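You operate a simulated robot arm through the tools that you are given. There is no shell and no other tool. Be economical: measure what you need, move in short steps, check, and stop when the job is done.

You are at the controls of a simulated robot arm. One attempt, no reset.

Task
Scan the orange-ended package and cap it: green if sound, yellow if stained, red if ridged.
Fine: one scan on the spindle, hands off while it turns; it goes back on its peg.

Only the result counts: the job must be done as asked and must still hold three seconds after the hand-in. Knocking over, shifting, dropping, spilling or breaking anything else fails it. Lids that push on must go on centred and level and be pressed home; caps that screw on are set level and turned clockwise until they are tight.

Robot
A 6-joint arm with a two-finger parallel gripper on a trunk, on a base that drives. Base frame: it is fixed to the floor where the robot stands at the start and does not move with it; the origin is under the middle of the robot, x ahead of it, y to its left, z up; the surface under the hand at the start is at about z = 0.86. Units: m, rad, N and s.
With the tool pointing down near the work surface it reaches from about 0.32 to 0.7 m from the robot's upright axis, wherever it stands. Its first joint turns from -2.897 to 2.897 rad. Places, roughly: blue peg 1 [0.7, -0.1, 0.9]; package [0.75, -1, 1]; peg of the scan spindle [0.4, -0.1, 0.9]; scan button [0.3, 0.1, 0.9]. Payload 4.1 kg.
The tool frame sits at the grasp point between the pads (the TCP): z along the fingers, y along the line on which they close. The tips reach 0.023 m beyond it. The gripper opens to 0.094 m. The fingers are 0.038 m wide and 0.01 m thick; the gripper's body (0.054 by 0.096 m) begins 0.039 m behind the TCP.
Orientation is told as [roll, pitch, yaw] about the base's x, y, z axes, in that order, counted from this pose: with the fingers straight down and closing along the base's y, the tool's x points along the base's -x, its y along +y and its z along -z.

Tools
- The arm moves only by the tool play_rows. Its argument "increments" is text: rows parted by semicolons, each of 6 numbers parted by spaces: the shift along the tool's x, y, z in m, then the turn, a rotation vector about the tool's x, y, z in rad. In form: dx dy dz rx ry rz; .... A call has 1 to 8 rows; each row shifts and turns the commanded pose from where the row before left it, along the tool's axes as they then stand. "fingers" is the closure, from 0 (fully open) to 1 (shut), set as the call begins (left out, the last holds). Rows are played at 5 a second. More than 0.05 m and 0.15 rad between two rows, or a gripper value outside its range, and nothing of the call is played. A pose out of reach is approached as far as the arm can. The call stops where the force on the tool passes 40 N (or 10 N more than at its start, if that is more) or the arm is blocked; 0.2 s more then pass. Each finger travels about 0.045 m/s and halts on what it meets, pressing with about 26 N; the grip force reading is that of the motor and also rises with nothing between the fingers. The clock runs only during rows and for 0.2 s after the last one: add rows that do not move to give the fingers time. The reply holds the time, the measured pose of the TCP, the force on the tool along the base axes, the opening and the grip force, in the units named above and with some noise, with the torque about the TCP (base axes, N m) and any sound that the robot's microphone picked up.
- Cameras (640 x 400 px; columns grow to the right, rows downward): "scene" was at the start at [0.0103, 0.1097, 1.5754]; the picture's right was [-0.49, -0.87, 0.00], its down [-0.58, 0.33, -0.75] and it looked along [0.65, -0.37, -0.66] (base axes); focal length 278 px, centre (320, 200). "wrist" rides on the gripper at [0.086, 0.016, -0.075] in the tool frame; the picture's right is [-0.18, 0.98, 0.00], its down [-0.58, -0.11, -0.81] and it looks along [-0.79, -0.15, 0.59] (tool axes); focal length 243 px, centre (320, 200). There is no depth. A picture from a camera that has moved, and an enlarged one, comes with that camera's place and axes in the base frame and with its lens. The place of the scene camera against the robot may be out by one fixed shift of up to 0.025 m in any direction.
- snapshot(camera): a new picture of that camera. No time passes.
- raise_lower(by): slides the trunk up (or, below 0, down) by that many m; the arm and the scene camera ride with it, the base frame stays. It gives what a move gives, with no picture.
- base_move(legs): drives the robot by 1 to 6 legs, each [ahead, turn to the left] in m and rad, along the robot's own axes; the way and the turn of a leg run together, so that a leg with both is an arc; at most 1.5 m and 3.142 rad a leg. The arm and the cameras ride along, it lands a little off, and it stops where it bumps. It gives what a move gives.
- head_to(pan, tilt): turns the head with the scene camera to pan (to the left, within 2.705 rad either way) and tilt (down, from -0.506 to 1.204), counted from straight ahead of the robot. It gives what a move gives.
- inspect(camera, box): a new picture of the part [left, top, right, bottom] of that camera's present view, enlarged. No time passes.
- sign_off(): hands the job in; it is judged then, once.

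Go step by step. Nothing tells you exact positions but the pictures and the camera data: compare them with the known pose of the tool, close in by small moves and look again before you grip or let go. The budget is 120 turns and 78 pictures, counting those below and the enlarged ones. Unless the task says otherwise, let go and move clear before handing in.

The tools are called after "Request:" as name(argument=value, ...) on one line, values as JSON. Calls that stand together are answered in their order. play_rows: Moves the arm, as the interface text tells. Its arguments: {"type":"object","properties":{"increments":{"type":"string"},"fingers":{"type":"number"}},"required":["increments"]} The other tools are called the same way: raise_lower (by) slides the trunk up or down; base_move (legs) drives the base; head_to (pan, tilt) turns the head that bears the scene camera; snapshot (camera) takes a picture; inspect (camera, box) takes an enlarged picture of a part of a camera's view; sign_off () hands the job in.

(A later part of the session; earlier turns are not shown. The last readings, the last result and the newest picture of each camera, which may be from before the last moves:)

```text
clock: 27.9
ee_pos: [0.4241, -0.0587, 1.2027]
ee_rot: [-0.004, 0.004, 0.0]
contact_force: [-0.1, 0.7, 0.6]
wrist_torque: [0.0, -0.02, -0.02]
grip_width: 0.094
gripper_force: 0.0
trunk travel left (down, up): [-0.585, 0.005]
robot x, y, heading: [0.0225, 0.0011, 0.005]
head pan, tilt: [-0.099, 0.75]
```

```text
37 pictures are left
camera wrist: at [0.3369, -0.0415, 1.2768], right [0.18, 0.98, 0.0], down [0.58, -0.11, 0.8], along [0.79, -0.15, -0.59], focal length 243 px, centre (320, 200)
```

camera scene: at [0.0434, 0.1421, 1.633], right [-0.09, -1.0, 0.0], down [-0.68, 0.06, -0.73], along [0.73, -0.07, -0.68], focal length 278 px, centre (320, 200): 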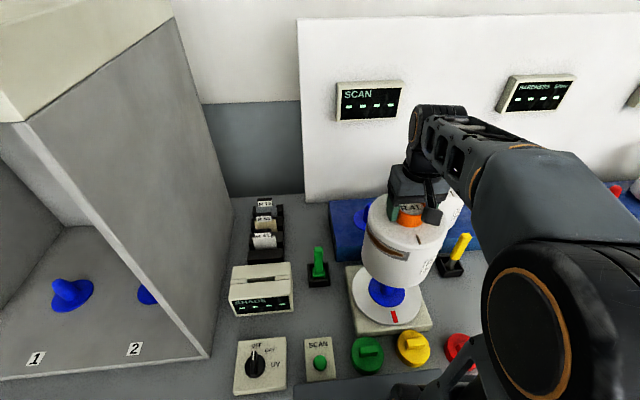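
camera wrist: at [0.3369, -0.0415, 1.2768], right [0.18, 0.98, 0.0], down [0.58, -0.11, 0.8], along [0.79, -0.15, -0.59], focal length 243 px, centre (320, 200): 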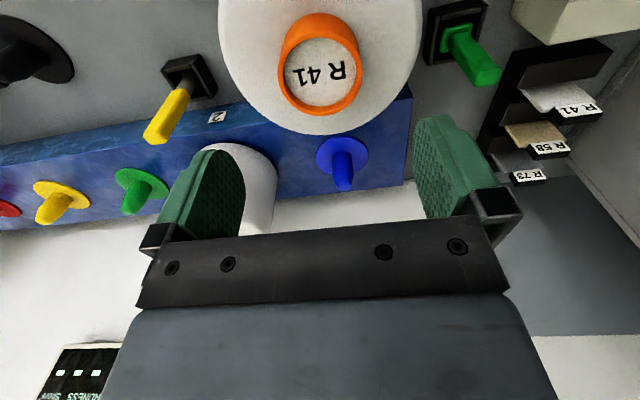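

Package stands on the spindle, hand clear. I drive back 10 cm so that the button and caps come into reach, then look for them.

Request:
base_move(legs=[[-0.1, 0]])

Request:
play_rows(increments="0.02 0.04 0 0 0 0; 0.02 0.04 0 0 0 0; 0 0.04 0.02 0 0 0; 0 0.03 0.02 0 0 0; 0 0.03 0.02 0 0 0; 0 0 0 0 0 0")

Request:
snapshot(camera="wrist")

Request:
snapshot(camera="scene")

```text
clock: 29.0
ee_pos: [0.3228, -0.0598, 1.2032]
ee_rot: [-0.004, 0.002, -0.002]
contact_force: [-0.1, -0.5, 0.2]
wrist_torque: [0.03, -0.03, 0.0]
grip_width: 0.0939
gripper_force: 0.1
trunk travel left (down, up): [-0.585, 0.005]
robot x, y, heading: [-0.077, -0.0027, 0.003]
head pan, tilt: [-0.099, 0.75]
```

```text
clock: 30.4
ee_pos: [0.2836, 0.1224, 1.1413]
ee_rot: [-0.004, 0.002, -0.002]
contact_force: [-0.2, 0.4, -0.3]
wrist_torque: [-0.01, -0.01, 0.0]
grip_width: 0.094
gripper_force: 0.1
trunk travel left (down, up): [-0.585, 0.005]
robot x, y, heading: [-0.0751, -0.0016, 0.006]
head pan, tilt: [-0.099, 0.75]
```

```text
36 pictures are left
camera wrist: at [0.1969, 0.1395, 1.2162], right [0.19, 0.98, 0.0], down [0.58, -0.11, 0.81], along [0.79, -0.15, -0.59], focal length 243 px, centre (320, 200)
```

wrist: 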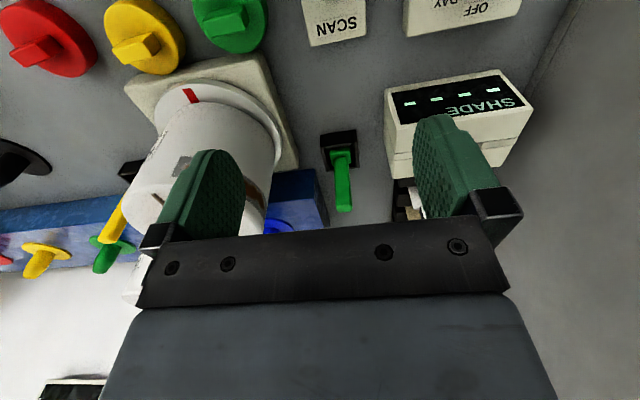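

```text
35 pictures are left
camera scene: at [-0.0582, 0.1418, 1.633], right [-0.1, -1.0, 0.0], down [-0.68, 0.07, -0.73], along [0.73, -0.07, -0.68], focal length 278 px, centre (320, 200)
```

scene: 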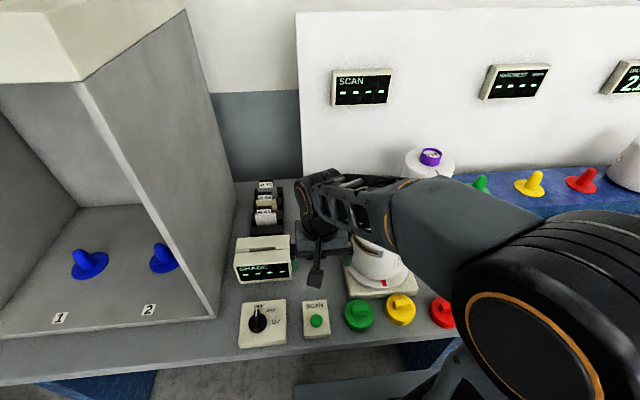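

Button estimated at about (0.265, 0.137). I close the fingers and come lower to see it.

Request:
play_rows(increments="0 0.005 0.03 0 0 0; 0 0.005 0.03 0 0 0; 0 0.005 0.03 0 0 0; 0 0 0.03 0 0 0; 0 0 0.02 0 0 0; 0 0 0 0 0 0", fingers=1)

Request:
snapshot(camera="wrist")

```text
clock: 31.8
ee_pos: [0.2835, 0.1361, 1.0033]
ee_rot: [-0.004, 0.002, -0.002]
contact_force: [0.1, 0.3, -0.3]
wrist_torque: [-0.02, 0.03, 0.01]
grip_width: 0.0
gripper_force: 25.6
trunk travel left (down, up): [-0.585, 0.005]
robot x, y, heading: [-0.0796, -0.0014, 0.003]
head pan, tilt: [-0.099, 0.75]
```

```text
34 pictures are left
camera wrist: at [0.1958, 0.1534, 1.077], right [0.19, 0.98, 0.0], down [0.58, -0.11, 0.81], along [0.79, -0.15, -0.59], focal length 243 px, centre (320, 200)
```

wrist: 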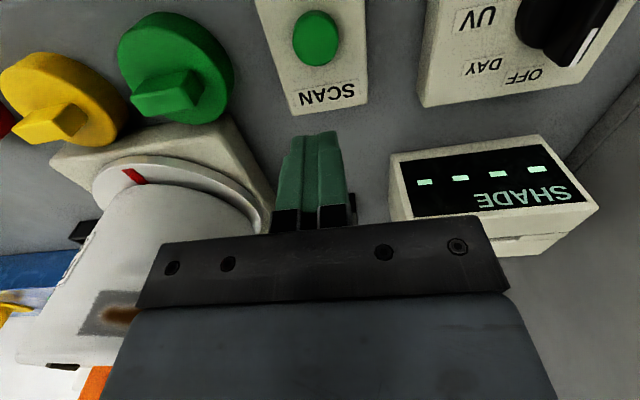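

The button is at (0.262, 0.138). I move over it and press down in small steps.

Request:
play_rows(increments="0.0215 0.002 0 0 0 0; 0 0 0.03 0 0 0; 0 0 0.03 0 0 0; 0 0 0.005 0 0 0; 0 0 0 0 0 0", fingers=1)

Request:
play_rows(increments="0 0 0.004 0 0 0; 0 0 0.004 0 0 0; 0 0 0.004 0 0 0")

```text
clock: 33.0
ee_pos: [0.2615, 0.1366, 0.9385]
ee_rot: [-0.004, 0.002, -0.001]
contact_force: [0.5, 0.9, -0.7]
wrist_torque: [0.01, -0.02, 0.0]
grip_width: 0.0003
gripper_force: 25.8
trunk travel left (down, up): [-0.585, 0.005]
robot x, y, heading: [-0.0742, -0.0005, 0.004]
head pan, tilt: [-0.099, 0.75]
```

```text
clock: 33.8
ee_pos: [0.2621, 0.1374, 0.926]
ee_rot: [-0.004, 0.002, -0.001]
contact_force: [-0.2, 0.1, -0.3]
wrist_torque: [-0.03, 0.01, -0.01]
grip_width: 0.0
gripper_force: 25.9
trunk travel left (down, up): [-0.585, 0.005]
robot x, y, heading: [-0.0787, 0.002, 0.006]
head pan, tilt: [-0.099, 0.75]
```

No contact yet at tip z 0.903. Further down, 3 mm at a time.

Request:
play_rows(increments="0 0 0.003 0 0 0; 0 0 0.003 0 0 0; 0 0 0.003 0 0 0")

```text
clock: 34.6
ee_pos: [0.2614, 0.1368, 0.9167]
ee_rot: [-0.003, 0.002, -0.002]
contact_force: [-0.7, -0.2, 2.7]
wrist_torque: [0.0, 0.02, 0.0]
grip_width: 0.0
gripper_force: 25.8
trunk travel left (down, up): [-0.585, 0.005]
robot x, y, heading: [-0.0765, -0.0054, 0.001]
head pan, tilt: [-0.099, 0.75]
```

Touching now. Pressing a little more.

Request:
play_rows(increments="0 0 0.002 0 0 0; 0 0 0.002 0 0 0")

```text
clock: 35.2
ee_pos: [0.2613, 0.1368, 0.9127]
ee_rot: [-0.003, 0.002, -0.001]
contact_force: [-1.6, -1.0, 8.2]
wrist_torque: [-0.03, 0.02, -0.01]
grip_width: 0.0001
gripper_force: 26.2
trunk travel left (down, up): [-0.585, 0.005]
robot x, y, heading: [-0.0744, 0.0028, 0.001]
head pan, tilt: [-0.099, 0.75]
heard: click
```

A click was heard. I release the button straight up and watch the display.

Request:
play_rows(increments="0 0 -0.01 0 0 0; 0 0 -0.03 0 0 0; 0 0 -0.03 0 0 0; 0 0 0 0 0 0")

Request:
snapshot(camera="scene")

```text
clock: 36.2
ee_pos: [0.2607, 0.136, 0.9835]
ee_rot: [-0.004, 0.002, -0.002]
contact_force: [-0.1, -0.5, 0.1]
wrist_torque: [0.02, -0.01, 0.0]
grip_width: 0.0
gripper_force: 25.7
trunk travel left (down, up): [-0.585, 0.005]
robot x, y, heading: [-0.0767, -0.0005, 0.006]
head pan, tilt: [-0.099, 0.75]
```

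```text
33 pictures are left
camera scene: at [-0.0582, 0.1419, 1.633], right [-0.1, -1.0, 0.0], down [-0.68, 0.06, -0.73], along [0.73, -0.07, -0.68], focal length 278 px, centre (320, 200)
```

scene: 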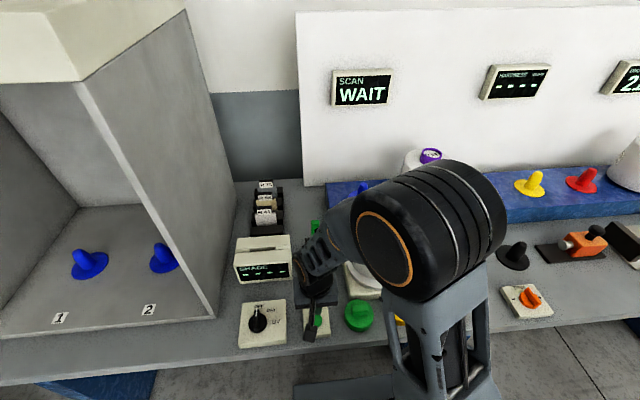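

The display shows WAIT. I let time pass with the hand off.

Request:
play_rows(increments="0 0 -0.02 0 0 0; 0 0 -0.02 0 0 0; 0 0 0 0 0 0; 0 0 0 0 0 0; 0 0 0 0 0 0; 0 0 0 0 0 0; 0 0 0 0 0 0; 0 0 0 0 0 0")

Request:
play_rows(increments="0 0 0 0 0 0; 0 0 0 0 0 0; 0 0 0 0 0 0; 0 0 0 0 0 0; 0 0 0 0 0 0; 0 0 0 0 0 0; 0 0 0 0 0 0; 0 0 0 0 0 0")

Request:
play_rows(increments="0 0 0 0 0 0; 0 0 0 0 0 0; 0 0 0 0 0 0; 0 0 0 0 0 0; 0 0 0 0 0 0; 0 0 0 0 0 0; 0 0 0 0 0 0; 0 0 0 0 0 0")

Request:
snapshot(camera="scene")

```text
clock: 38.0
ee_pos: [0.2608, 0.1373, 1.023]
ee_rot: [-0.004, 0.002, -0.003]
contact_force: [0.0, 0.5, 1.4]
wrist_torque: [-0.03, -0.01, 0.02]
grip_width: 0.0
gripper_force: 26.4
trunk travel left (down, up): [-0.585, 0.005]
robot x, y, heading: [-0.0742, -0.0018, 0.007]
head pan, tilt: [-0.099, 0.75]
```

```text
clock: 39.8
ee_pos: [0.2604, 0.1385, 1.0236]
ee_rot: [-0.003, 0.0, -0.001]
contact_force: [-0.4, 0.6, -0.3]
wrist_torque: [0.01, -0.02, 0.01]
grip_width: 0.0001
gripper_force: 26.8
trunk travel left (down, up): [-0.585, 0.005]
robot x, y, heading: [-0.0781, -0.0011, 0.002]
head pan, tilt: [-0.099, 0.75]
```

```text
clock: 41.6
ee_pos: [0.261, 0.1378, 1.0236]
ee_rot: [-0.004, 0.003, -0.001]
contact_force: [0.0, -0.5, -0.5]
wrist_torque: [-0.03, 0.0, 0.04]
grip_width: 0.0
gripper_force: 26.3
trunk travel left (down, up): [-0.585, 0.005]
robot x, y, heading: [-0.0801, -0.0022, 0.003]
head pan, tilt: [-0.099, 0.75]
```

```text
32 pictures are left
camera scene: at [-0.0582, 0.1419, 1.633], right [-0.1, -1.0, 0.0], down [-0.68, 0.07, -0.73], along [0.73, -0.07, -0.68], focal length 278 px, centre (320, 200)
```

scene: 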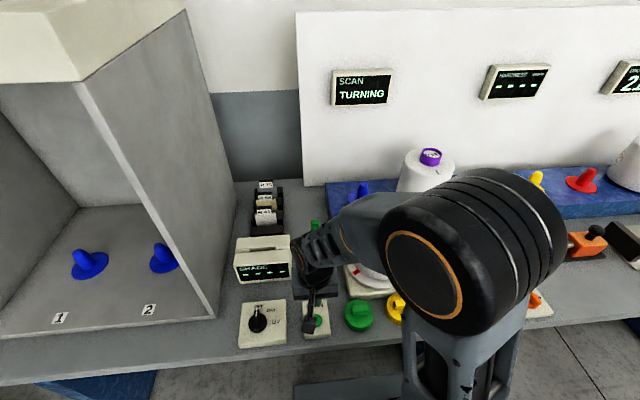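

It is turning. I keep still and wait on.

Request:
play_rows(increments="0 0 0 0 0 0; 0 0 0 0 0 0; 0 0 0 0 0 0; 0 0 0 0 0 0; 0 0 0 0 0 0; 0 0 0 0 0 0; 0 0 0 0 0 0; 0 0 0 0 0 0")

Request:
play_rows(increments="0 0 0 0 0 0; 0 0 0 0 0 0; 0 0 0 0 0 0; 0 0 0 0 0 0; 0 0 0 0 0 0; 0 0 0 0 0 0; 0 0 0 0 0 0; 0 0 0 0 0 0")

Request:
play_rows(increments="0 0 0 0 0 0; 0 0 0 0 0 0; 0 0 0 0 0 0; 0 0 0 0 0 0; 0 0 0 0 0 0; 0 0 0 0 0 0; 0 0 0 0 0 0; 0 0 0 0 0 0")

Request:
play_rows(increments="0 0 0 0 0 0; 0 0 0 0 0 0; 0 0 0 0 0 0; 0 0 0 0 0 0; 0 0 0 0 0 0; 0 0 0 0 0 0; 0 0 0 0 0 0; 0 0 0 0 0 0")

Request:
snapshot(camera="scene")

```text
clock: 43.4
ee_pos: [0.2612, 0.1393, 1.0219]
ee_rot: [-0.004, 0.002, -0.001]
contact_force: [0.2, -0.5, -0.5]
wrist_torque: [0.01, 0.0, -0.01]
grip_width: 0.0
gripper_force: 26.1
trunk travel left (down, up): [-0.585, 0.005]
robot x, y, heading: [-0.0774, 0.0001, 0.005]
head pan, tilt: [-0.099, 0.75]
```

```text
clock: 45.2
ee_pos: [0.2622, 0.1385, 1.0235]
ee_rot: [-0.004, 0.002, -0.002]
contact_force: [0.2, -0.5, -0.1]
wrist_torque: [0.01, 0.01, -0.01]
grip_width: 0.0
gripper_force: 26.0
trunk travel left (down, up): [-0.585, 0.005]
robot x, y, heading: [-0.0772, 0.0003, 0.002]
head pan, tilt: [-0.099, 0.75]
```

```text
clock: 47.0
ee_pos: [0.2613, 0.1388, 1.0238]
ee_rot: [-0.003, 0.001, -0.002]
contact_force: [-0.1, 0.3, -0.6]
wrist_torque: [0.0, 0.0, 0.0]
grip_width: 0.0
gripper_force: 26.4
trunk travel left (down, up): [-0.585, 0.005]
robot x, y, heading: [-0.0779, 0.0033, 0.003]
head pan, tilt: [-0.099, 0.75]
```

```text
clock: 48.8
ee_pos: [0.261, 0.1376, 1.0231]
ee_rot: [-0.004, 0.002, -0.002]
contact_force: [0.4, 0.0, 0.4]
wrist_torque: [-0.03, -0.02, -0.02]
grip_width: 0.0
gripper_force: 26.0
trunk travel left (down, up): [-0.585, 0.005]
robot x, y, heading: [-0.0717, 0.0002, 0.002]
head pan, tilt: [-0.099, 0.75]
```

```text
31 pictures are left
camera scene: at [-0.0582, 0.1419, 1.633], right [-0.1, -1.0, 0.0], down [-0.68, 0.07, -0.73], along [0.73, -0.07, -0.68], focal length 278 px, centre (320, 200)
```

scene: 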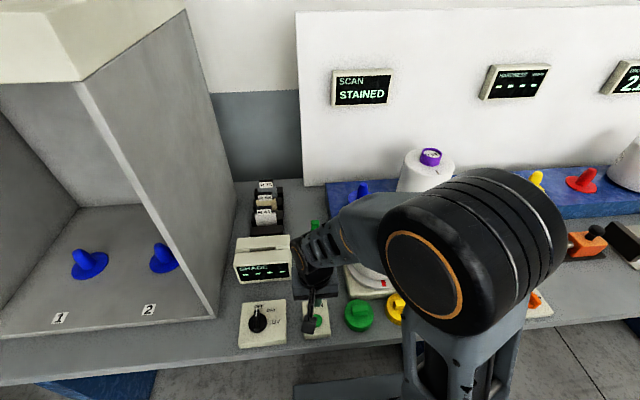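

Result: STAINED, so the yellow cap. First I take the package back to peg 1: I retrace up, across and forward over the spindle.

Request:
play_rows(increments="0 0 -0.045 0 0 0; 0 0 -0.045 0 0 0; 0 0 -0.045 0 0 0; 0 0 -0.042 0 0 0; -0.02 -0.04 0 0 0 0; -0.02 -0.04 0 0 0 0; -0.02 -0.04 0 0 0 0; 0 0 0 0 0 0", fingers=0)

Request:
play_rows(increments="0 -0.04 0 0 0 0; 0 -0.035 0 0 0 0; 0 0 0 0 0 0")

Request:
base_move(legs=[[0.1, 0]])

Request:
snapshot(camera="wrist")

```text
clock: 50.6
ee_pos: [0.3225, 0.0171, 1.2012]
ee_rot: [-0.005, 0.003, 0.002]
contact_force: [-0.5, 0.2, -0.5]
wrist_torque: [0.0, -0.01, 0.02]
grip_width: 0.094
gripper_force: 0.1
trunk travel left (down, up): [-0.585, 0.005]
robot x, y, heading: [-0.0798, -0.0019, 0.002]
head pan, tilt: [-0.099, 0.75]
```

```text
clock: 51.4
ee_pos: [0.3222, -0.0587, 1.2008]
ee_rot: [-0.004, 0.002, -0.002]
contact_force: [-0.3, -0.6, -0.2]
wrist_torque: [0.01, 0.02, -0.01]
grip_width: 0.0941
gripper_force: 0.0
trunk travel left (down, up): [-0.585, 0.005]
robot x, y, heading: [-0.0782, 0.0003, 0.005]
head pan, tilt: [-0.099, 0.75]
```

```text
clock: 52.6
ee_pos: [0.4202, -0.0566, 1.1999]
ee_rot: [-0.003, 0.004, -0.002]
contact_force: [0.3, -0.6, -0.3]
wrist_torque: [-0.03, 0.02, -0.02]
grip_width: 0.094
gripper_force: 0.1
trunk travel left (down, up): [-0.585, 0.005]
robot x, y, heading: [0.0208, -0.0042, 0.008]
head pan, tilt: [-0.099, 0.75]
```

```text
30 pictures are left
camera wrist: at [0.3344, -0.04, 1.274], right [0.19, 0.98, 0.0], down [0.58, -0.11, 0.8], along [0.79, -0.15, -0.59], focal length 243 px, centre (320, 200)
```

wrist: 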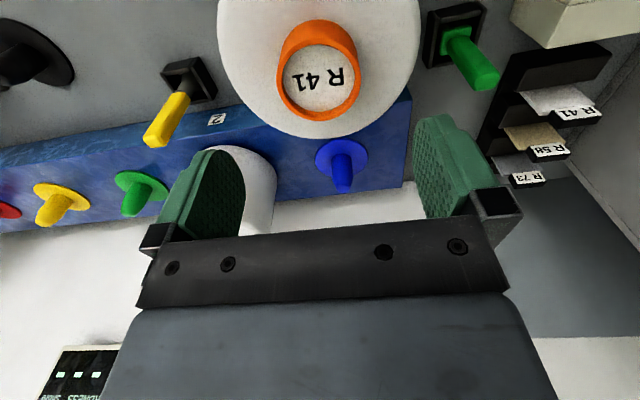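

Core at about (0.424, -0.058). I come down to TCP z 1.098 and grip.

Request:
play_rows(increments="-0.004 -0.0012 0.02 0 0 0; 0 0 0.03 0 0 0; 0 0 0.03 0 0 0; 0 0 0.02 0 0 0; 0 0 0.002 0 0 0; 0 0 0 0 0 0")

Request:
snapshot(camera="wrist")

```text
clock: 54.0
ee_pos: [0.4254, -0.0592, 1.0985]
ee_rot: [-0.004, 0.005, -0.001]
contact_force: [-0.2, -0.6, 0.3]
wrist_torque: [0.04, -0.04, 0.01]
grip_width: 0.0941
gripper_force: 0.1
trunk travel left (down, up): [-0.585, 0.005]
robot x, y, heading: [0.0229, 0.0025, 0.006]
head pan, tilt: [-0.099, 0.75]
```

```text
29 pictures are left
camera wrist: at [0.338, -0.0424, 1.1719], right [0.19, 0.98, 0.0], down [0.58, -0.11, 0.81], along [0.79, -0.15, -0.59], focal length 243 px, centre (320, 200)
```

wrist: 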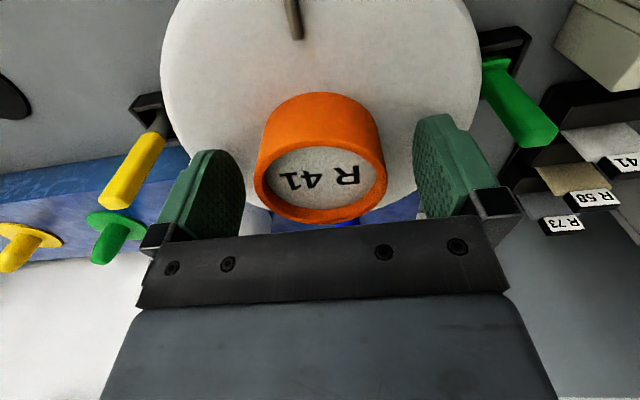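

Centred. Closing and lifting straight up 12 cm.

Request:
play_rows(increments="0 0 0 0 0 0; 0 0 0 0 0 0; 0 0 0 0 0 0; 0 0 0 0 0 0; 0 0 0 0 0 0", fingers=1)

Request:
play_rows(increments="0 0 -0.005 0 0 0; 0 0 -0.01 0 0 0; 0 0 -0.015 0 0 0; 0 0 -0.025 0 0 0; 0 0 -0.03 0 0 0; 0 0 -0.03 0 0 0; 0 0 -0.022 0 0 0; 0 0 0 0 0 0")

```text
clock: 55.2
ee_pos: [0.425, -0.0591, 1.0974]
ee_rot: [-0.004, 0.005, -0.003]
contact_force: [-0.4, -0.1, -1.1]
wrist_torque: [0.44, -0.07, -0.01]
grip_width: 0.0619
gripper_force: 26.0
trunk travel left (down, up): [-0.585, 0.005]
robot x, y, heading: [0.0188, 0.0036, 0.005]
head pan, tilt: [-0.099, 0.75]
```

```text
clock: 57.0
ee_pos: [0.425, -0.0587, 1.2351]
ee_rot: [-0.004, 0.003, -0.001]
contact_force: [-1.5, 0.2, -11.3]
wrist_torque: [-0.02, 0.0, 0.01]
grip_width: 0.0616
gripper_force: 26.3
trunk travel left (down, up): [-0.585, 0.005]
robot x, y, heading: [0.0214, 0.0006, 0.007]
head pan, tilt: [-0.099, 0.75]
```

Lifted cleanly. I carry it back over peg 1 at (0.6596, -0.061).

Request:
play_rows(increments="-0.03 0 -0.003 0 0 0; -0.03 0 0 0 0 0; -0.03 0 0 0 0 0; -0.03 0 0 0 0 0; -0.03 0 0 0 0 0; -0.03 0 0 0 0 0; -0.03 -0.001 0 0 0 0; 0 0 0 0 0 0")

Request:
play_rows(increments="-0.0125 -0.0005 0 0 0 0; -0.0125 -0.0005 0 0 0 0; 0 0 0 0 0 0")

Request:
inspect(camera="scene", box=[310, 120, 450, 290])

```text
clock: 58.8
ee_pos: [0.6351, -0.0593, 1.2378]
ee_rot: [-0.003, 0.004, -0.002]
contact_force: [-0.3, 0.1, -12.1]
wrist_torque: [0.01, 0.01, -0.02]
grip_width: 0.0615
gripper_force: 26.2
trunk travel left (down, up): [-0.585, 0.005]
robot x, y, heading: [0.0206, 0.0014, 0.001]
head pan, tilt: [-0.099, 0.75]
```

```text
clock: 59.6
ee_pos: [0.6613, -0.0592, 1.2372]
ee_rot: [-0.003, 0.005, -0.002]
contact_force: [-0.6, -0.5, -10.9]
wrist_torque: [0.01, 0.01, -0.04]
grip_width: 0.0618
gripper_force: 26.3
trunk travel left (down, up): [-0.585, 0.005]
robot x, y, heading: [0.0201, -0.0009, 0.004]
head pan, tilt: [-0.099, 0.75]
```

```text
2.35 times, centred on (380, 205) of scene
camera zoom: at [0.0407, 0.1421, 1.633], right [-0.1, -1.0, 0.0], down [-0.68, 0.06, -0.73], along [0.73, -0.07, -0.68], focal length 655 px, centre (179, 188)
```

zoom: 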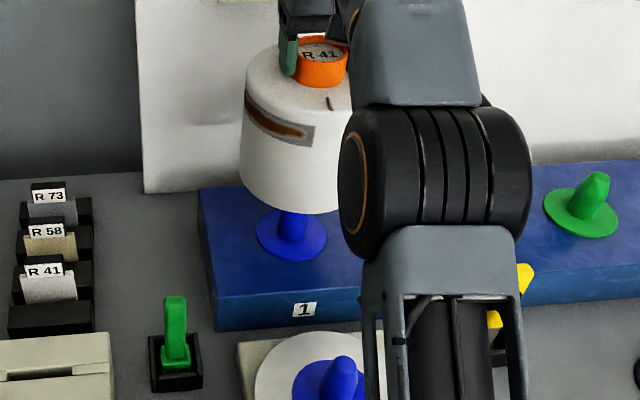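

Lined up. Small correction and descent onto the peg.

Request:
play_rows(increments="0.001 -0.0015 0.01 0 0 0; 0 0 0.015 0 0 0; 0 0 0.015 0 0 0; 0 0 0.015 0 0 0; 0 0 0 0 0 0")

Request:
play_rows(increments="0 0 0.012 0 0 0; 0 0 0.012 0 0 0; 0 0 0.012 0 0 0; 0 0 0.01 0 0 0; 0 0 0 0 0 0")

```text
clock: 60.8
ee_pos: [0.6594, -0.0618, 1.1813]
ee_rot: [-0.002, 0.004, -0.002]
contact_force: [-0.1, -0.2, -12.3]
wrist_torque: [0.01, 0.0, -0.01]
grip_width: 0.0619
gripper_force: 25.8
trunk travel left (down, up): [-0.585, 0.005]
robot x, y, heading: [0.0148, -0.0019, 0.002]
head pan, tilt: [-0.099, 0.75]
```

```text
clock: 62.0
ee_pos: [0.6596, -0.0621, 1.1359]
ee_rot: [-0.004, 0.004, -0.002]
contact_force: [0.9, 0.1, -11.3]
wrist_torque: [-0.01, 0.03, 0.0]
grip_width: 0.0619
gripper_force: 25.9
trunk travel left (down, up): [-0.585, 0.005]
robot x, y, heading: [0.0216, 0.0021, 0.005]
head pan, tilt: [-0.099, 0.75]
```

No contact so far at z 1.136. The last centimetre goes slowly.

Request:
play_rows(increments="0 0 0.004 0 0 0; 0 0 0.004 0 0 0; 0 0 0.003 0 0 0; 0 0 0 0 0 0")

Request:
play_rows(increments="0 0 0.001 0 0 0; 0 0 0.001 0 0 0; 0 0 0 0 0 0")

```text
clock: 63.0
ee_pos: [0.6591, -0.0633, 1.1252]
ee_rot: [-0.003, 0.003, -0.002]
contact_force: [-0.4, 0.5, -11.1]
wrist_torque: [0.0, 0.06, 0.0]
grip_width: 0.0618
gripper_force: 26.3
trunk travel left (down, up): [-0.585, 0.005]
robot x, y, heading: [0.0206, -0.0021, 0.002]
head pan, tilt: [-0.099, 0.75]
```

```text
clock: 63.8
ee_pos: [0.6597, -0.0622, 1.1235]
ee_rot: [-0.002, 0.004, -0.001]
contact_force: [0.3, 0.1, -11.4]
wrist_torque: [0.02, -0.02, -0.01]
grip_width: 0.0617
gripper_force: 25.9
trunk travel left (down, up): [-0.585, 0.005]
robot x, y, heading: [0.0233, -0.0006, 0.005]
head pan, tilt: [-0.099, 0.75]
```

Request:
play_rows(increments="0 0 0.001 0 0 0; 0 0 0.001 0 0 0; 0 0 0.001 0 0 0; 0 0 0 0 0 0")

```text
clock: 64.8
ee_pos: [0.6589, -0.0618, 1.123]
ee_rot: [-0.003, -0.004, -0.001]
contact_force: [4.3, -1.1, 16.9]
wrist_torque: [0.45, 0.39, -0.01]
grip_width: 0.062
gripper_force: 25.9
trunk travel left (down, up): [-0.585, 0.005]
robot x, y, heading: [0.0236, 0.0017, 0.004]
head pan, tilt: [-0.099, 0.75]
```

Seated at the expected height (1.1225). I let go, rise, and check the package.

Request:
play_rows(increments="0 0 -0.001 0 0 0; 0 0 0 0 0 0; 0 0 0 0 0 0; 0 0 0 0 0 0; 0 0 0 0 0 0", fingers=0)

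Request:
play_rows(increments="0 0 -0.02 0 0 0; 0 0 -0.03 0 0 0; 0 0 -0.03 0 0 0; 0 0 0 0 0 0")

Request:
snapshot(camera="wrist")

```text
clock: 66.0
ee_pos: [0.6589, -0.0619, 1.1211]
ee_rot: [-0.003, 0.001, -0.003]
contact_force: [0.4, -1.4, 0.6]
wrist_torque: [0.01, -0.01, -0.04]
grip_width: 0.0942
gripper_force: 0.1
trunk travel left (down, up): [-0.585, 0.005]
robot x, y, heading: [0.0199, 0.0015, 0.004]
head pan, tilt: [-0.099, 0.75]
```

```text
clock: 67.0
ee_pos: [0.6573, -0.0595, 1.2025]
ee_rot: [-0.004, 0.003, -0.004]
contact_force: [0.1, 0.4, 0.5]
wrist_torque: [-0.01, 0.01, 0.01]
grip_width: 0.0941
gripper_force: 0.0
trunk travel left (down, up): [-0.585, 0.005]
robot x, y, heading: [0.0269, -0.0048, 0.005]
head pan, tilt: [-0.099, 0.75]
```

```text
27 pictures are left
camera wrist: at [0.571, -0.0429, 1.276], right [0.19, 0.98, 0.0], down [0.58, -0.11, 0.81], along [0.79, -0.15, -0.59], focal length 243 px, centre (320, 200)
```

wrist: 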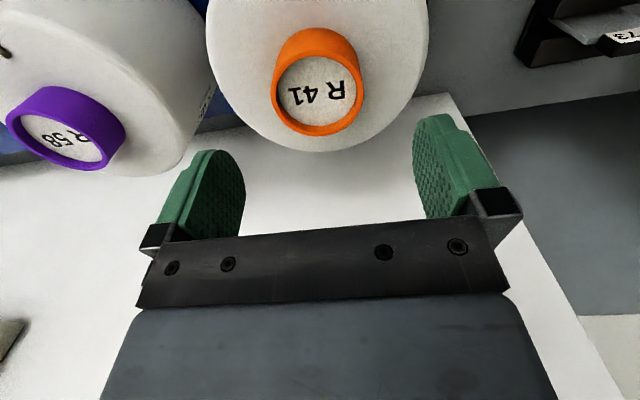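

The package is back on its peg, core centre at (0.658, -0.0615). Now I drive back and bring the open hand toward the yellow cap.

Request:
base_move(legs=[[-0.1, 0]])

Request:
play_rows(increments="0.045 -0.005 0 0 0 0; 0.045 -0.005 0 0 0 0; 0.045 -0.005 0 0 0 0; 0.045 -0.005 0 0 0 0; 0.045 -0.005 0.03 0 0 0; 0.03 -0.005 0.04 0 0 0; 0 0 0.04 0 0 0; 0 0 0.04 0 0 0")

Request:
snapshot(camera="wrist")

Request:
snapshot(camera="scene")

```text
clock: 68.1
ee_pos: [0.5575, -0.0612, 1.2029]
ee_rot: [-0.004, 0.002, -0.002]
contact_force: [-1.0, 0.3, -0.1]
wrist_torque: [-0.01, -0.05, -0.01]
grip_width: 0.094
gripper_force: 0.1
trunk travel left (down, up): [-0.585, 0.005]
robot x, y, heading: [-0.0789, -0.001, 0.0]
head pan, tilt: [-0.099, 0.75]
```

```text
refused: row 5 steps farther than a row can; nothing moved
```

```text
26 pictures are left
camera wrist: at [0.4704, -0.0438, 1.2764], right [0.19, 0.98, 0.0], down [0.58, -0.11, 0.81], along [0.79, -0.15, -0.59], focal length 243 px, centre (320, 200)
```

wrist: 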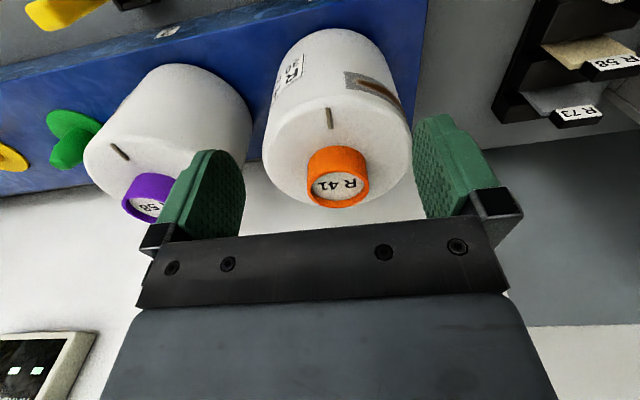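

```text
25 pictures are left
camera scene: at [-0.0611, 0.1418, 1.6331], right [-0.1, -1.0, 0.0], down [-0.68, 0.07, -0.73], along [0.73, -0.07, -0.68], focal length 278 px, centre (320, 200)
```

scene: 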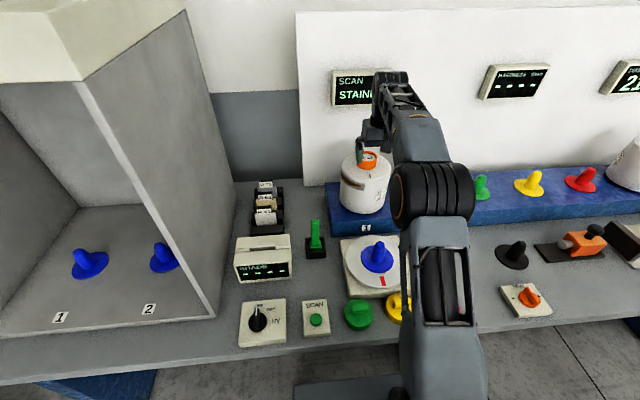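

All in place. I redo the move in smaller rows.

Request:
play_rows(increments="0.045 -0.005 0 0 0 0; 0.045 -0.005 0 0 0 0; 0.045 -0.005 0 0 0 0; 0.045 -0.005 0 0 0 0; 0.04 -0.005 0.02 0 0 0; 0.03 -0.003 0.035 0 0 0; 0 0 0.04 0 0 0; 0 0 0.045 0 0 0")

Request:
play_rows(increments="0 0 0.025 0 0 0; 0 0 0 0 0 0")

Request:
snapshot(camera="wrist")

```text
clock: 69.9
ee_pos: [0.3086, -0.088, 1.0628]
ee_rot: [-0.004, 0.002, -0.002]
contact_force: [-0.3, -0.7, -0.4]
wrist_torque: [0.04, 0.01, 0.03]
grip_width: 0.0939
gripper_force: 0.1
trunk travel left (down, up): [-0.585, 0.005]
robot x, y, heading: [-0.0766, -0.0021, 0.004]
head pan, tilt: [-0.099, 0.75]
```

```text
clock: 70.5
ee_pos: [0.3095, -0.0881, 1.039]
ee_rot: [-0.003, 0.004, -0.002]
contact_force: [-0.4, -0.4, 0.1]
wrist_torque: [0.01, 0.03, 0.01]
grip_width: 0.094
gripper_force: 0.0
trunk travel left (down, up): [-0.585, 0.005]
robot x, y, heading: [-0.0817, 0.0013, 0.004]
head pan, tilt: [-0.099, 0.75]
```

```text
24 pictures are left
camera wrist: at [0.222, -0.0711, 1.1132], right [0.19, 0.98, 0.0], down [0.58, -0.11, 0.81], along [0.79, -0.15, -0.59], focal length 243 px, centre (320, 200)
```

wrist: 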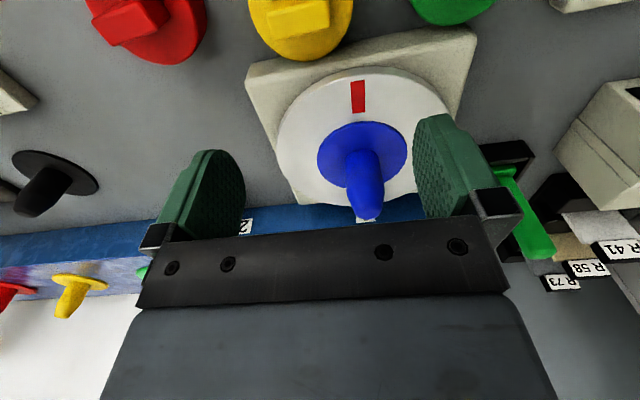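

The yellow cap is at the top edge of the view. I step back and lower to see it whole.

Request:
play_rows(increments="0.02 0 0.02 0 0 0; 0.02 0 0.02 0 0 0; 0 0 0.02 0 0 0; 0 0 0 0 0 0")

Request:
snapshot(camera="wrist")

```text
clock: 71.5
ee_pos: [0.2703, -0.0895, 0.9785]
ee_rot: [-0.003, 0.002, -0.002]
contact_force: [-0.5, -0.2, 0.3]
wrist_torque: [0.0, -0.04, 0.02]
grip_width: 0.094
gripper_force: 0.0
trunk travel left (down, up): [-0.585, 0.005]
robot x, y, heading: [-0.0759, -0.0024, 0.003]
head pan, tilt: [-0.099, 0.75]
```

```text
23 pictures are left
camera wrist: at [0.1823, -0.073, 1.0529], right [0.19, 0.98, 0.0], down [0.58, -0.11, 0.81], along [0.79, -0.15, -0.59], focal length 243 px, centre (320, 200)
```

wrist: 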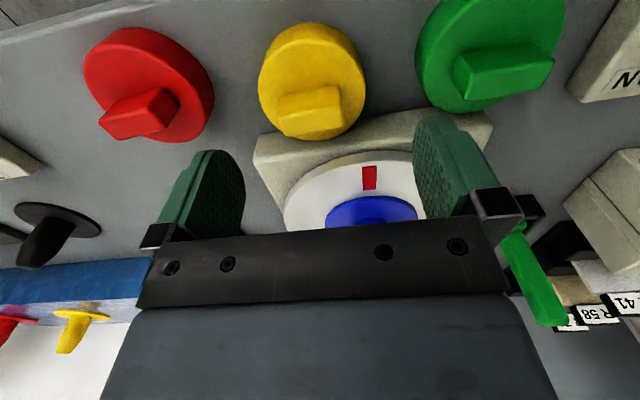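

The yellow cap's bar is centred at about (0.273, -0.096), top z ≈ 0.905, running along y. I turn the hand 90° so that the fingers close across the bar (along x).

Request:
play_rows(increments="0 0 -0.005 0 0 0.1428; 0 0 -0.005 0 0 0.1428; 0 0 -0.005 0 0 0.1428; 0 0 -0.005 0 0 0.1428; 0 0 0 0 0 0.1428; 0 0 0 0 0 0.1428; 0 0 0 0 0 0.1428; 0 0 0 0 0 0.1428")

Request:
play_rows(increments="0 0 0 0 0 0.1428; 0 0 0 0 0 0.1428; 0 0 0 0 0 0.1428; 0 0 0 0 0 0")

Request:
snapshot(camera="wrist")

```text
clock: 73.3
ee_pos: [0.2686, -0.0877, 0.9979]
ee_rot: [-0.005, -0.002, -1.147]
contact_force: [0.5, -0.6, -0.1]
wrist_torque: [0.03, 0.0, 0.01]
grip_width: 0.094
gripper_force: 0.0
trunk travel left (down, up): [-0.585, 0.005]
robot x, y, heading: [-0.0773, 0.0039, 0.002]
head pan, tilt: [-0.099, 0.75]
```

```text
clock: 74.3
ee_pos: [0.2694, -0.0883, 0.998]
ee_rot: [-0.002, -0.003, -1.574]
contact_force: [0.4, -0.1, 0.4]
wrist_torque: [-0.01, -0.02, 0.01]
grip_width: 0.094
gripper_force: 0.0
trunk travel left (down, up): [-0.585, 0.005]
robot x, y, heading: [-0.0753, -0.0005, 0.003]
head pan, tilt: [-0.099, 0.75]
```

```text
22 pictures are left
camera wrist: at [0.2839, -0.0021, 1.0713], right [0.98, -0.19, 0.0], down [-0.11, -0.58, 0.81], along [-0.15, -0.79, -0.59], focal length 243 px, centre (320, 200)
```

wrist: 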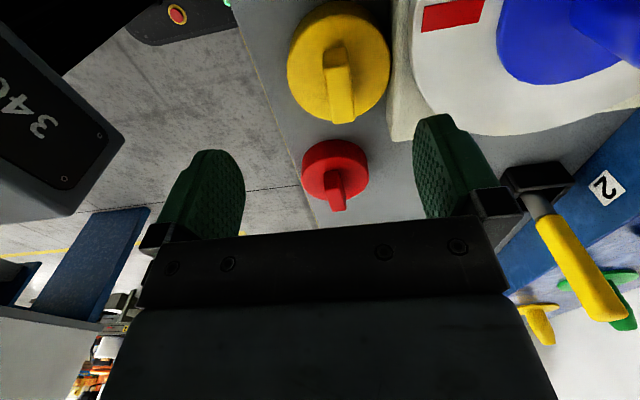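

Good view across the bar. I zoom in to get the bar's line.

Request:
inspect(camera="wrist", box=[260, 0, 420, 140])

```text
2.86 times, centred on (340, 70) of wrist
camera zoom: at [0.2839, -0.0021, 1.0713], right [0.98, -0.19, 0.0], down [-0.11, -0.58, 0.81], along [-0.15, -0.79, -0.59], focal length 693 px, centre (263, 571)
```

zoom: 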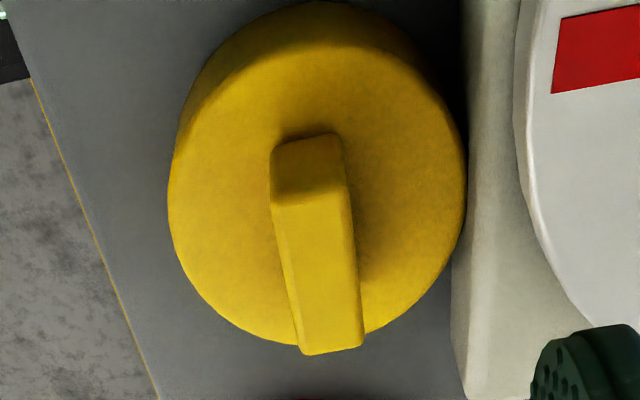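

The bar lies along y at x ≈ 0.280, y ≈ -0.098, 18 mm wide. I half close the fingers (to clear the platter) and come down over it.

Request:
play_rows(increments="-0.005 0.005 0 0 0 0; -0.0047 0.0055 0 0 0 0; 0 0 0.02 0 0 0; 0 0 0.02 0 0 0; 0 0 0.02 0 0 0; 0 0 0.01 0 0 0; 0 0 0 0 0 0", fingers=0.5)

Request:
snapshot(camera="wrist")

```text
clock: 75.9
ee_pos: [0.2787, -0.0987, 0.9285]
ee_rot: [-0.001, -0.002, -1.573]
contact_force: [0.9, 0.1, 0.2]
wrist_torque: [-0.03, -0.01, 0.0]
grip_width: 0.0471
gripper_force: 0.1
trunk travel left (down, up): [-0.585, 0.005]
robot x, y, heading: [-0.0759, -0.0018, 0.004]
head pan, tilt: [-0.099, 0.75]
```

```text
20 pictures are left
camera wrist: at [0.2941, -0.0124, 1.0015], right [0.98, -0.19, 0.0], down [-0.11, -0.58, 0.81], along [-0.15, -0.79, -0.59], focal length 243 px, centre (320, 200)
```

wrist: 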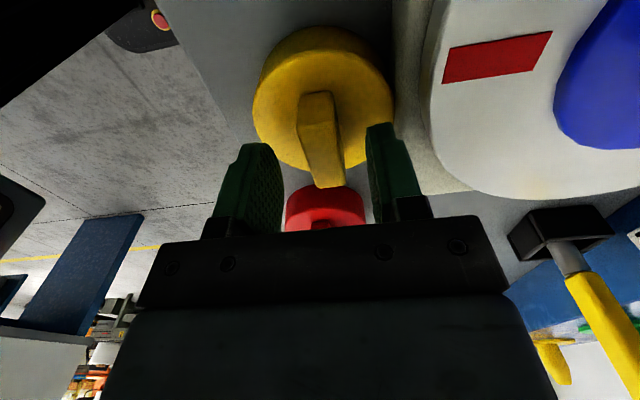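

The bar is centred between the fingers, top near z 0.902. I lower another 17 mm and close.

Request:
play_rows(increments="0 0 0.006 0 0 0; 0 0 0.006 0 0 0; 0 0 0.004 0 0 0; 0 0 0 0 0 0")

Request:
play_rows(increments="0 0 0.002 0 0 0; 0 0 0.002 0 0 0; 0 0 0 0 0 0")

```text
clock: 76.9
ee_pos: [0.2779, -0.0993, 0.9111]
ee_rot: [-0.002, -0.002, -1.572]
contact_force: [0.0, 0.0, 0.3]
wrist_torque: [0.02, -0.01, -0.04]
grip_width: 0.0472
gripper_force: 0.1
trunk travel left (down, up): [-0.585, 0.005]
robot x, y, heading: [-0.0814, -0.0021, 0.007]
head pan, tilt: [-0.099, 0.75]
```

```text
clock: 77.7
ee_pos: [0.2785, -0.1011, 0.91]
ee_rot: [0.002, -0.006, -1.572]
contact_force: [-2.1, 1.1, 40.0]
wrist_torque: [0.23, 0.32, 0.0]
grip_width: 0.0469
gripper_force: 0.0
trunk travel left (down, up): [-0.585, 0.005]
robot x, y, heading: [-0.0809, -0.0014, 0.004]
head pan, tilt: [-0.099, 0.75]
```

Tips touch the cap's disc (top at z ≈ 0.887). I back off 4 mm and close on the bar.

Request:
play_rows(increments="0 0 -0.0045 0 0 0; 0 0 0 0 0 0")

Request:
play_rows(increments="0 0 0 0 0 0; 0 0 0 0 0 0; 0 0 0 0 0 0; 0 0 0 0 0 0", fingers=1)

Request:
snapshot(camera="wrist")

```text
clock: 78.3
ee_pos: [0.2774, -0.1, 0.9121]
ee_rot: [-0.004, -0.003, -1.572]
contact_force: [0.5, 0.1, -0.5]
wrist_torque: [0.02, 0.0, 0.01]
grip_width: 0.0472
gripper_force: 0.2
trunk travel left (down, up): [-0.585, 0.005]
robot x, y, heading: [-0.0788, -0.001, 0.004]
head pan, tilt: [-0.099, 0.75]
```

```text
clock: 79.3
ee_pos: [0.279, -0.0998, 0.912]
ee_rot: [-0.001, -0.004, -1.572]
contact_force: [0.2, 0.4, -0.4]
wrist_torque: [0.0, 0.0, -0.02]
grip_width: 0.017
gripper_force: 26.5
trunk travel left (down, up): [-0.585, 0.005]
robot x, y, heading: [-0.0763, -0.0032, -0.0]
head pan, tilt: [-0.099, 0.75]
```

```text
19 pictures are left
camera wrist: at [0.2942, -0.0127, 0.9864], right [0.98, -0.19, 0.0], down [-0.11, -0.58, 0.81], along [-0.15, -0.79, -0.59], focal length 243 px, centre (320, 200)
```

wrist: 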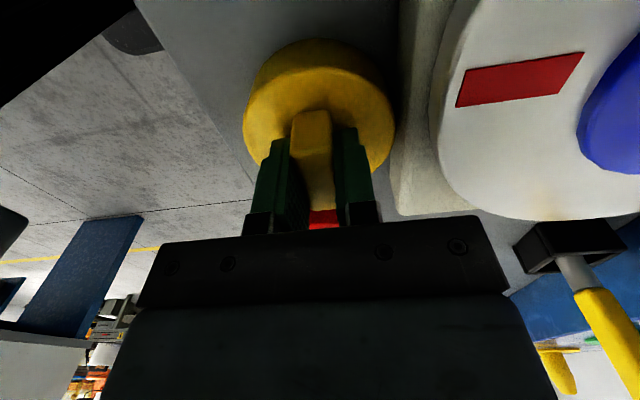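

Gripped on the bar. I lift it and measure how the cap sits in the hand.

Request:
play_rows(increments="0 0 -0.01 0 0 0; 0 0 -0.03 0 0 0; 0 0 -0.04 0 0 0; 0 0 -0.04 0 0 0; 0 0 0 0 0 0")

Request:
inspect(camera="wrist", box=[230, 20, 410, 200])

```text
clock: 80.5
ee_pos: [0.2794, -0.0977, 1.0324]
ee_rot: [-0.004, -0.003, -1.572]
contact_force: [-0.1, 0.7, -0.4]
wrist_torque: [-0.01, 0.03, 0.0]
grip_width: 0.0168
gripper_force: 25.9
trunk travel left (down, up): [-0.585, 0.005]
robot x, y, heading: [-0.0758, 0.0013, 0.004]
head pan, tilt: [-0.099, 0.75]
```

```text
2.22 times, centred on (320, 110) of wrist
camera zoom: at [0.2953, -0.0105, 1.1064], right [0.98, -0.19, 0.0], down [-0.11, -0.58, 0.81], along [-0.15, -0.79, -0.59], focal length 539 px, centre (320, 400)
```

zoom: 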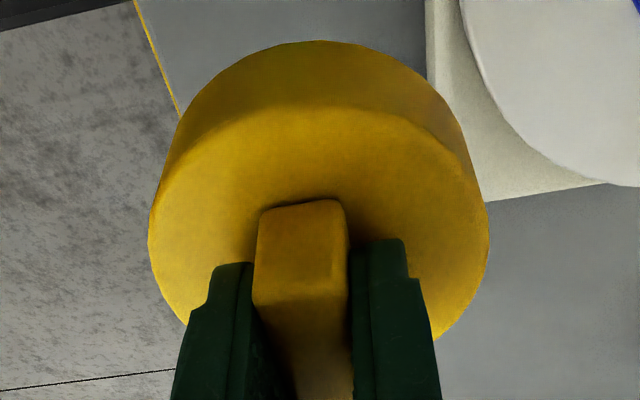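

The cap is held nearly centred (its centre about 3 mm to +y of the TCP). I raise it and carry it toward the package.

Request:
play_rows(increments="0 0 -0.045 0 0 0; 0 0 -0.045 0 0 0; 0 0 -0.045 0 0 0; 0 0 -0.045 0 0 0; 0 0 -0.013 0 0 0; 0 0.045 0 0 0 0; 0 0.045 0 0 0 0; 0 0.045 0 0 0 0")

Request:
play_rows(increments="0.01 0.045 0 0 0 0; 0.01 0.045 0 0 0 0; 0.013 0.04 0 0 0 0; 0 0 0 0 0 0")

Request:
base_move(legs=[[0.1, 0]])

Request:
snapshot(camera="wrist")

Request:
snapshot(camera="scene")

```text
clock: 82.3
ee_pos: [0.4135, -0.0973, 1.2255]
ee_rot: [-0.004, -0.004, -1.573]
contact_force: [0.6, -0.6, -0.3]
wrist_torque: [-0.01, -0.02, 0.01]
grip_width: 0.0166
gripper_force: 25.6
trunk travel left (down, up): [-0.585, 0.005]
robot x, y, heading: [-0.0798, 0.001, 0.007]
head pan, tilt: [-0.099, 0.75]
```

```text
clock: 83.3
ee_pos: [0.5415, -0.0665, 1.2252]
ee_rot: [-0.003, -0.003, -1.573]
contact_force: [0.3, 0.1, -0.4]
wrist_torque: [-0.03, 0.0, -0.01]
grip_width: 0.0169
gripper_force: 26.1
trunk travel left (down, up): [-0.585, 0.005]
robot x, y, heading: [-0.0773, -0.0017, 0.005]
head pan, tilt: [-0.099, 0.75]
```

```text
clock: 84.5
ee_pos: [0.6431, -0.0663, 1.2247]
ee_rot: [-0.001, -0.003, -1.574]
contact_force: [1.2, 0.1, -0.8]
wrist_torque: [-0.04, 0.05, 0.04]
grip_width: 0.0167
gripper_force: 26.0
trunk travel left (down, up): [-0.585, 0.005]
robot x, y, heading: [0.0242, 0.0023, 0.005]
head pan, tilt: [-0.099, 0.75]
```

```text
17 pictures are left
camera wrist: at [0.6593, 0.0208, 1.2989], right [0.98, -0.19, 0.0], down [-0.11, -0.58, 0.81], along [-0.15, -0.79, -0.59], focal length 243 px, centre (320, 200)
```

wrist: 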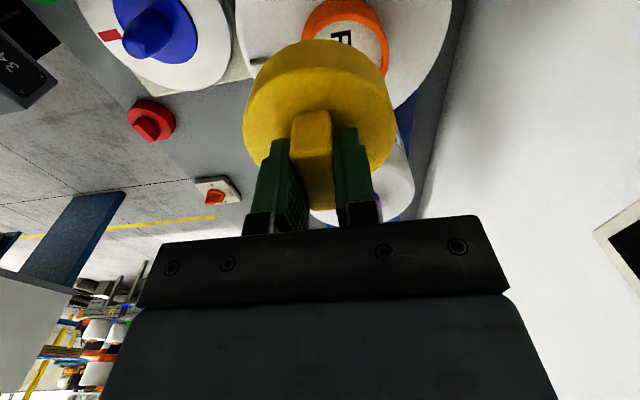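

```text
16 pictures are left
camera scene: at [0.0418, 0.1421, 1.633], right [-0.1, -1.0, 0.0], down [-0.68, 0.07, -0.73], along [0.73, -0.07, -0.68], focal length 278 px, centre (320, 200)
```

scene: 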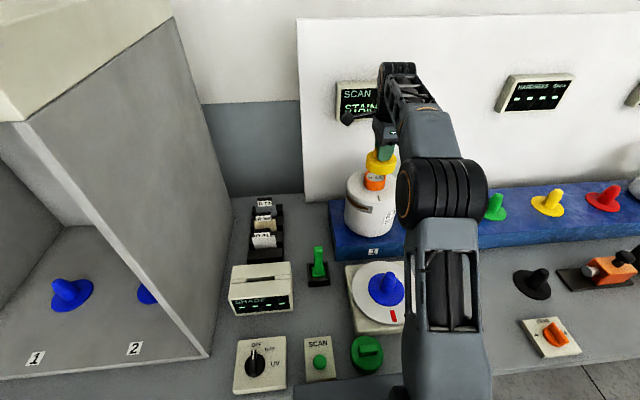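

I shift over the core at (0.658, -0.0645) and lower to just above it.

Request:
play_rows(increments="0.0018 0.015 0 0 0 0; 0 0 0.015 0 0 0; 0 0 0.015 0 0 0; 0 0 0 0 0 0; 0 0 0 0 0 0")

Request:
snapshot(camera="wrist")

Request:
inspect(camera="scene", box=[340, 130, 420, 190])

```text
clock: 85.7
ee_pos: [0.6579, -0.0662, 1.1951]
ee_rot: [-0.001, -0.004, -1.572]
contact_force: [-1.1, 0.3, -0.3]
wrist_torque: [-0.01, 0.0, 0.0]
grip_width: 0.0168
gripper_force: 25.6
trunk travel left (down, up): [-0.585, 0.005]
robot x, y, heading: [0.0227, 0.0015, 0.003]
head pan, tilt: [-0.099, 0.75]
```

```text
15 pictures are left
camera wrist: at [0.6736, 0.0221, 1.269], right [0.98, -0.19, 0.0], down [-0.11, -0.58, 0.81], along [-0.15, -0.79, -0.59], focal length 243 px, centre (320, 200)
```

wrist: 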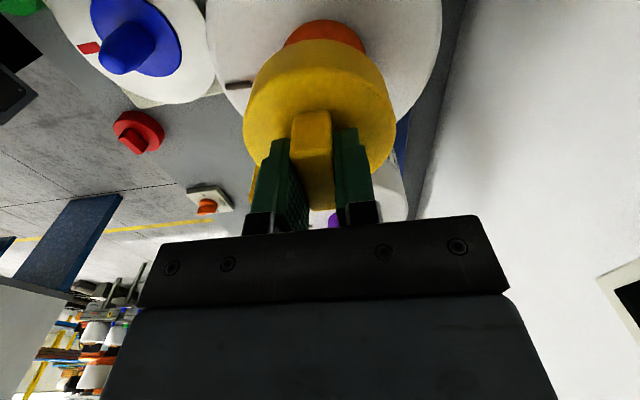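

```text
6.67 times, centred on (380, 160) of scene
camera zoom: at [0.0402, 0.1421, 1.633], right [-0.1, -1.0, 0.0], down [-0.68, 0.07, -0.73], along [0.73, -0.07, -0.68], focal length 1856 px, centre (-80, 467)
```

zoom: 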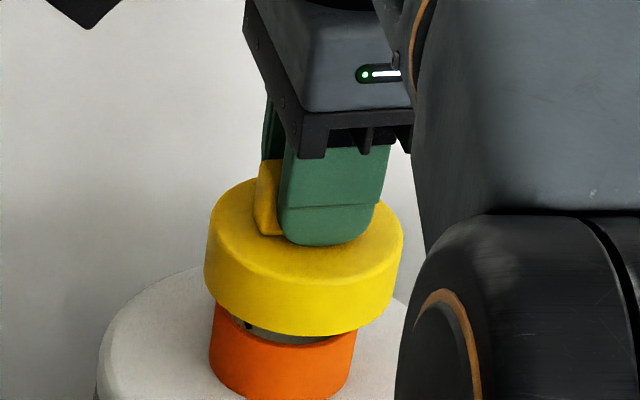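

The cap is about 2 mm short in y. I check the x alignment with a zoom of the wrist view.

Request:
inspect(camera="wrist", box=[230, 0, 410, 120])

```text
3.33 times, centred on (320, 60) of wrist
camera zoom: at [0.6736, 0.0221, 1.269], right [0.98, -0.19, 0.0], down [-0.11, -0.58, 0.81], along [-0.15, -0.79, -0.59], focal length 809 px, centre (320, 667)
```

zoom: 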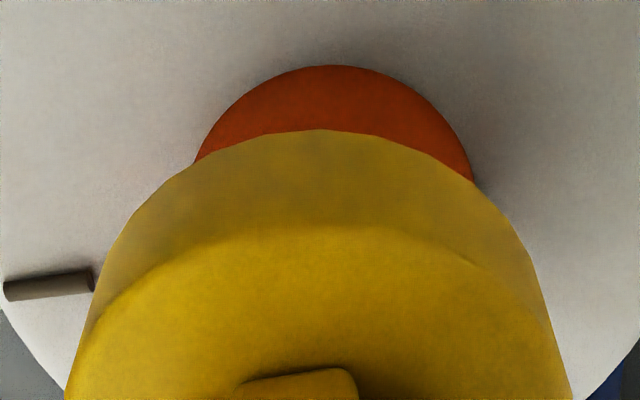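

The core lies about 2 mm further in +x and 1 mm in +y. I correct and lower slowly until the cap touches.

Request:
play_rows(increments="0.001 0.002 0 0 0 0; 0 0 0.01 0 0 0; 0 0 0.005 0 0 0; 0 0 0.003 0 0 0; 0 0 0 0 0 0")

Request:
play_rows(increments="0 0 0.002 0 0 0; 0 0 0.002 0 0 0; 0 0 0.002 0 0 0; 0 0 0 0 0 0")

```text
clock: 86.9
ee_pos: [0.6596, -0.063, 1.1779]
ee_rot: [-0.002, -0.003, -1.572]
contact_force: [0.0, 0.2, 0.2]
wrist_torque: [0.02, 0.01, 0.02]
grip_width: 0.0169
gripper_force: 26.2
trunk travel left (down, up): [-0.585, 0.005]
robot x, y, heading: [0.023, 0.0022, 0.001]
head pan, tilt: [-0.099, 0.75]
```

```text
clock: 87.9
ee_pos: [0.6597, -0.0634, 1.1714]
ee_rot: [-0.003, -0.003, -1.573]
contact_force: [-0.9, 0.6, 0.5]
wrist_torque: [-0.03, 0.02, 0.0]
grip_width: 0.0167
gripper_force: 26.1
trunk travel left (down, up): [-0.585, 0.005]
robot x, y, heading: [0.0215, -0.002, 0.001]
head pan, tilt: [-0.099, 0.75]
```

Request:
inspect(camera="scene", box=[340, 130, 420, 190])

```text
6.67 times, centred on (380, 160) of scene
camera zoom: at [0.0403, 0.1421, 1.633], right [-0.1, -1.0, 0.0], down [-0.68, 0.07, -0.73], along [0.73, -0.07, -0.68], focal length 1856 px, centre (-80, 467)
```

zoom: 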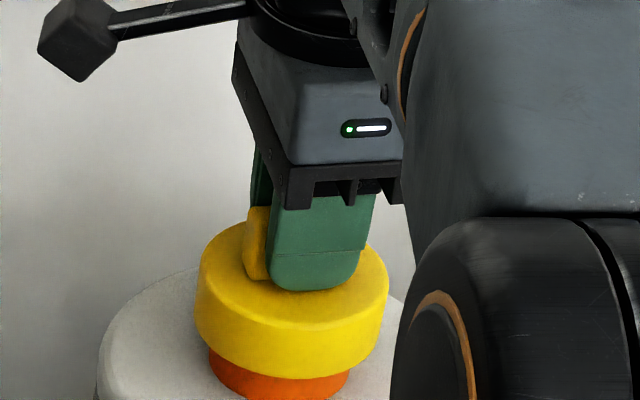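

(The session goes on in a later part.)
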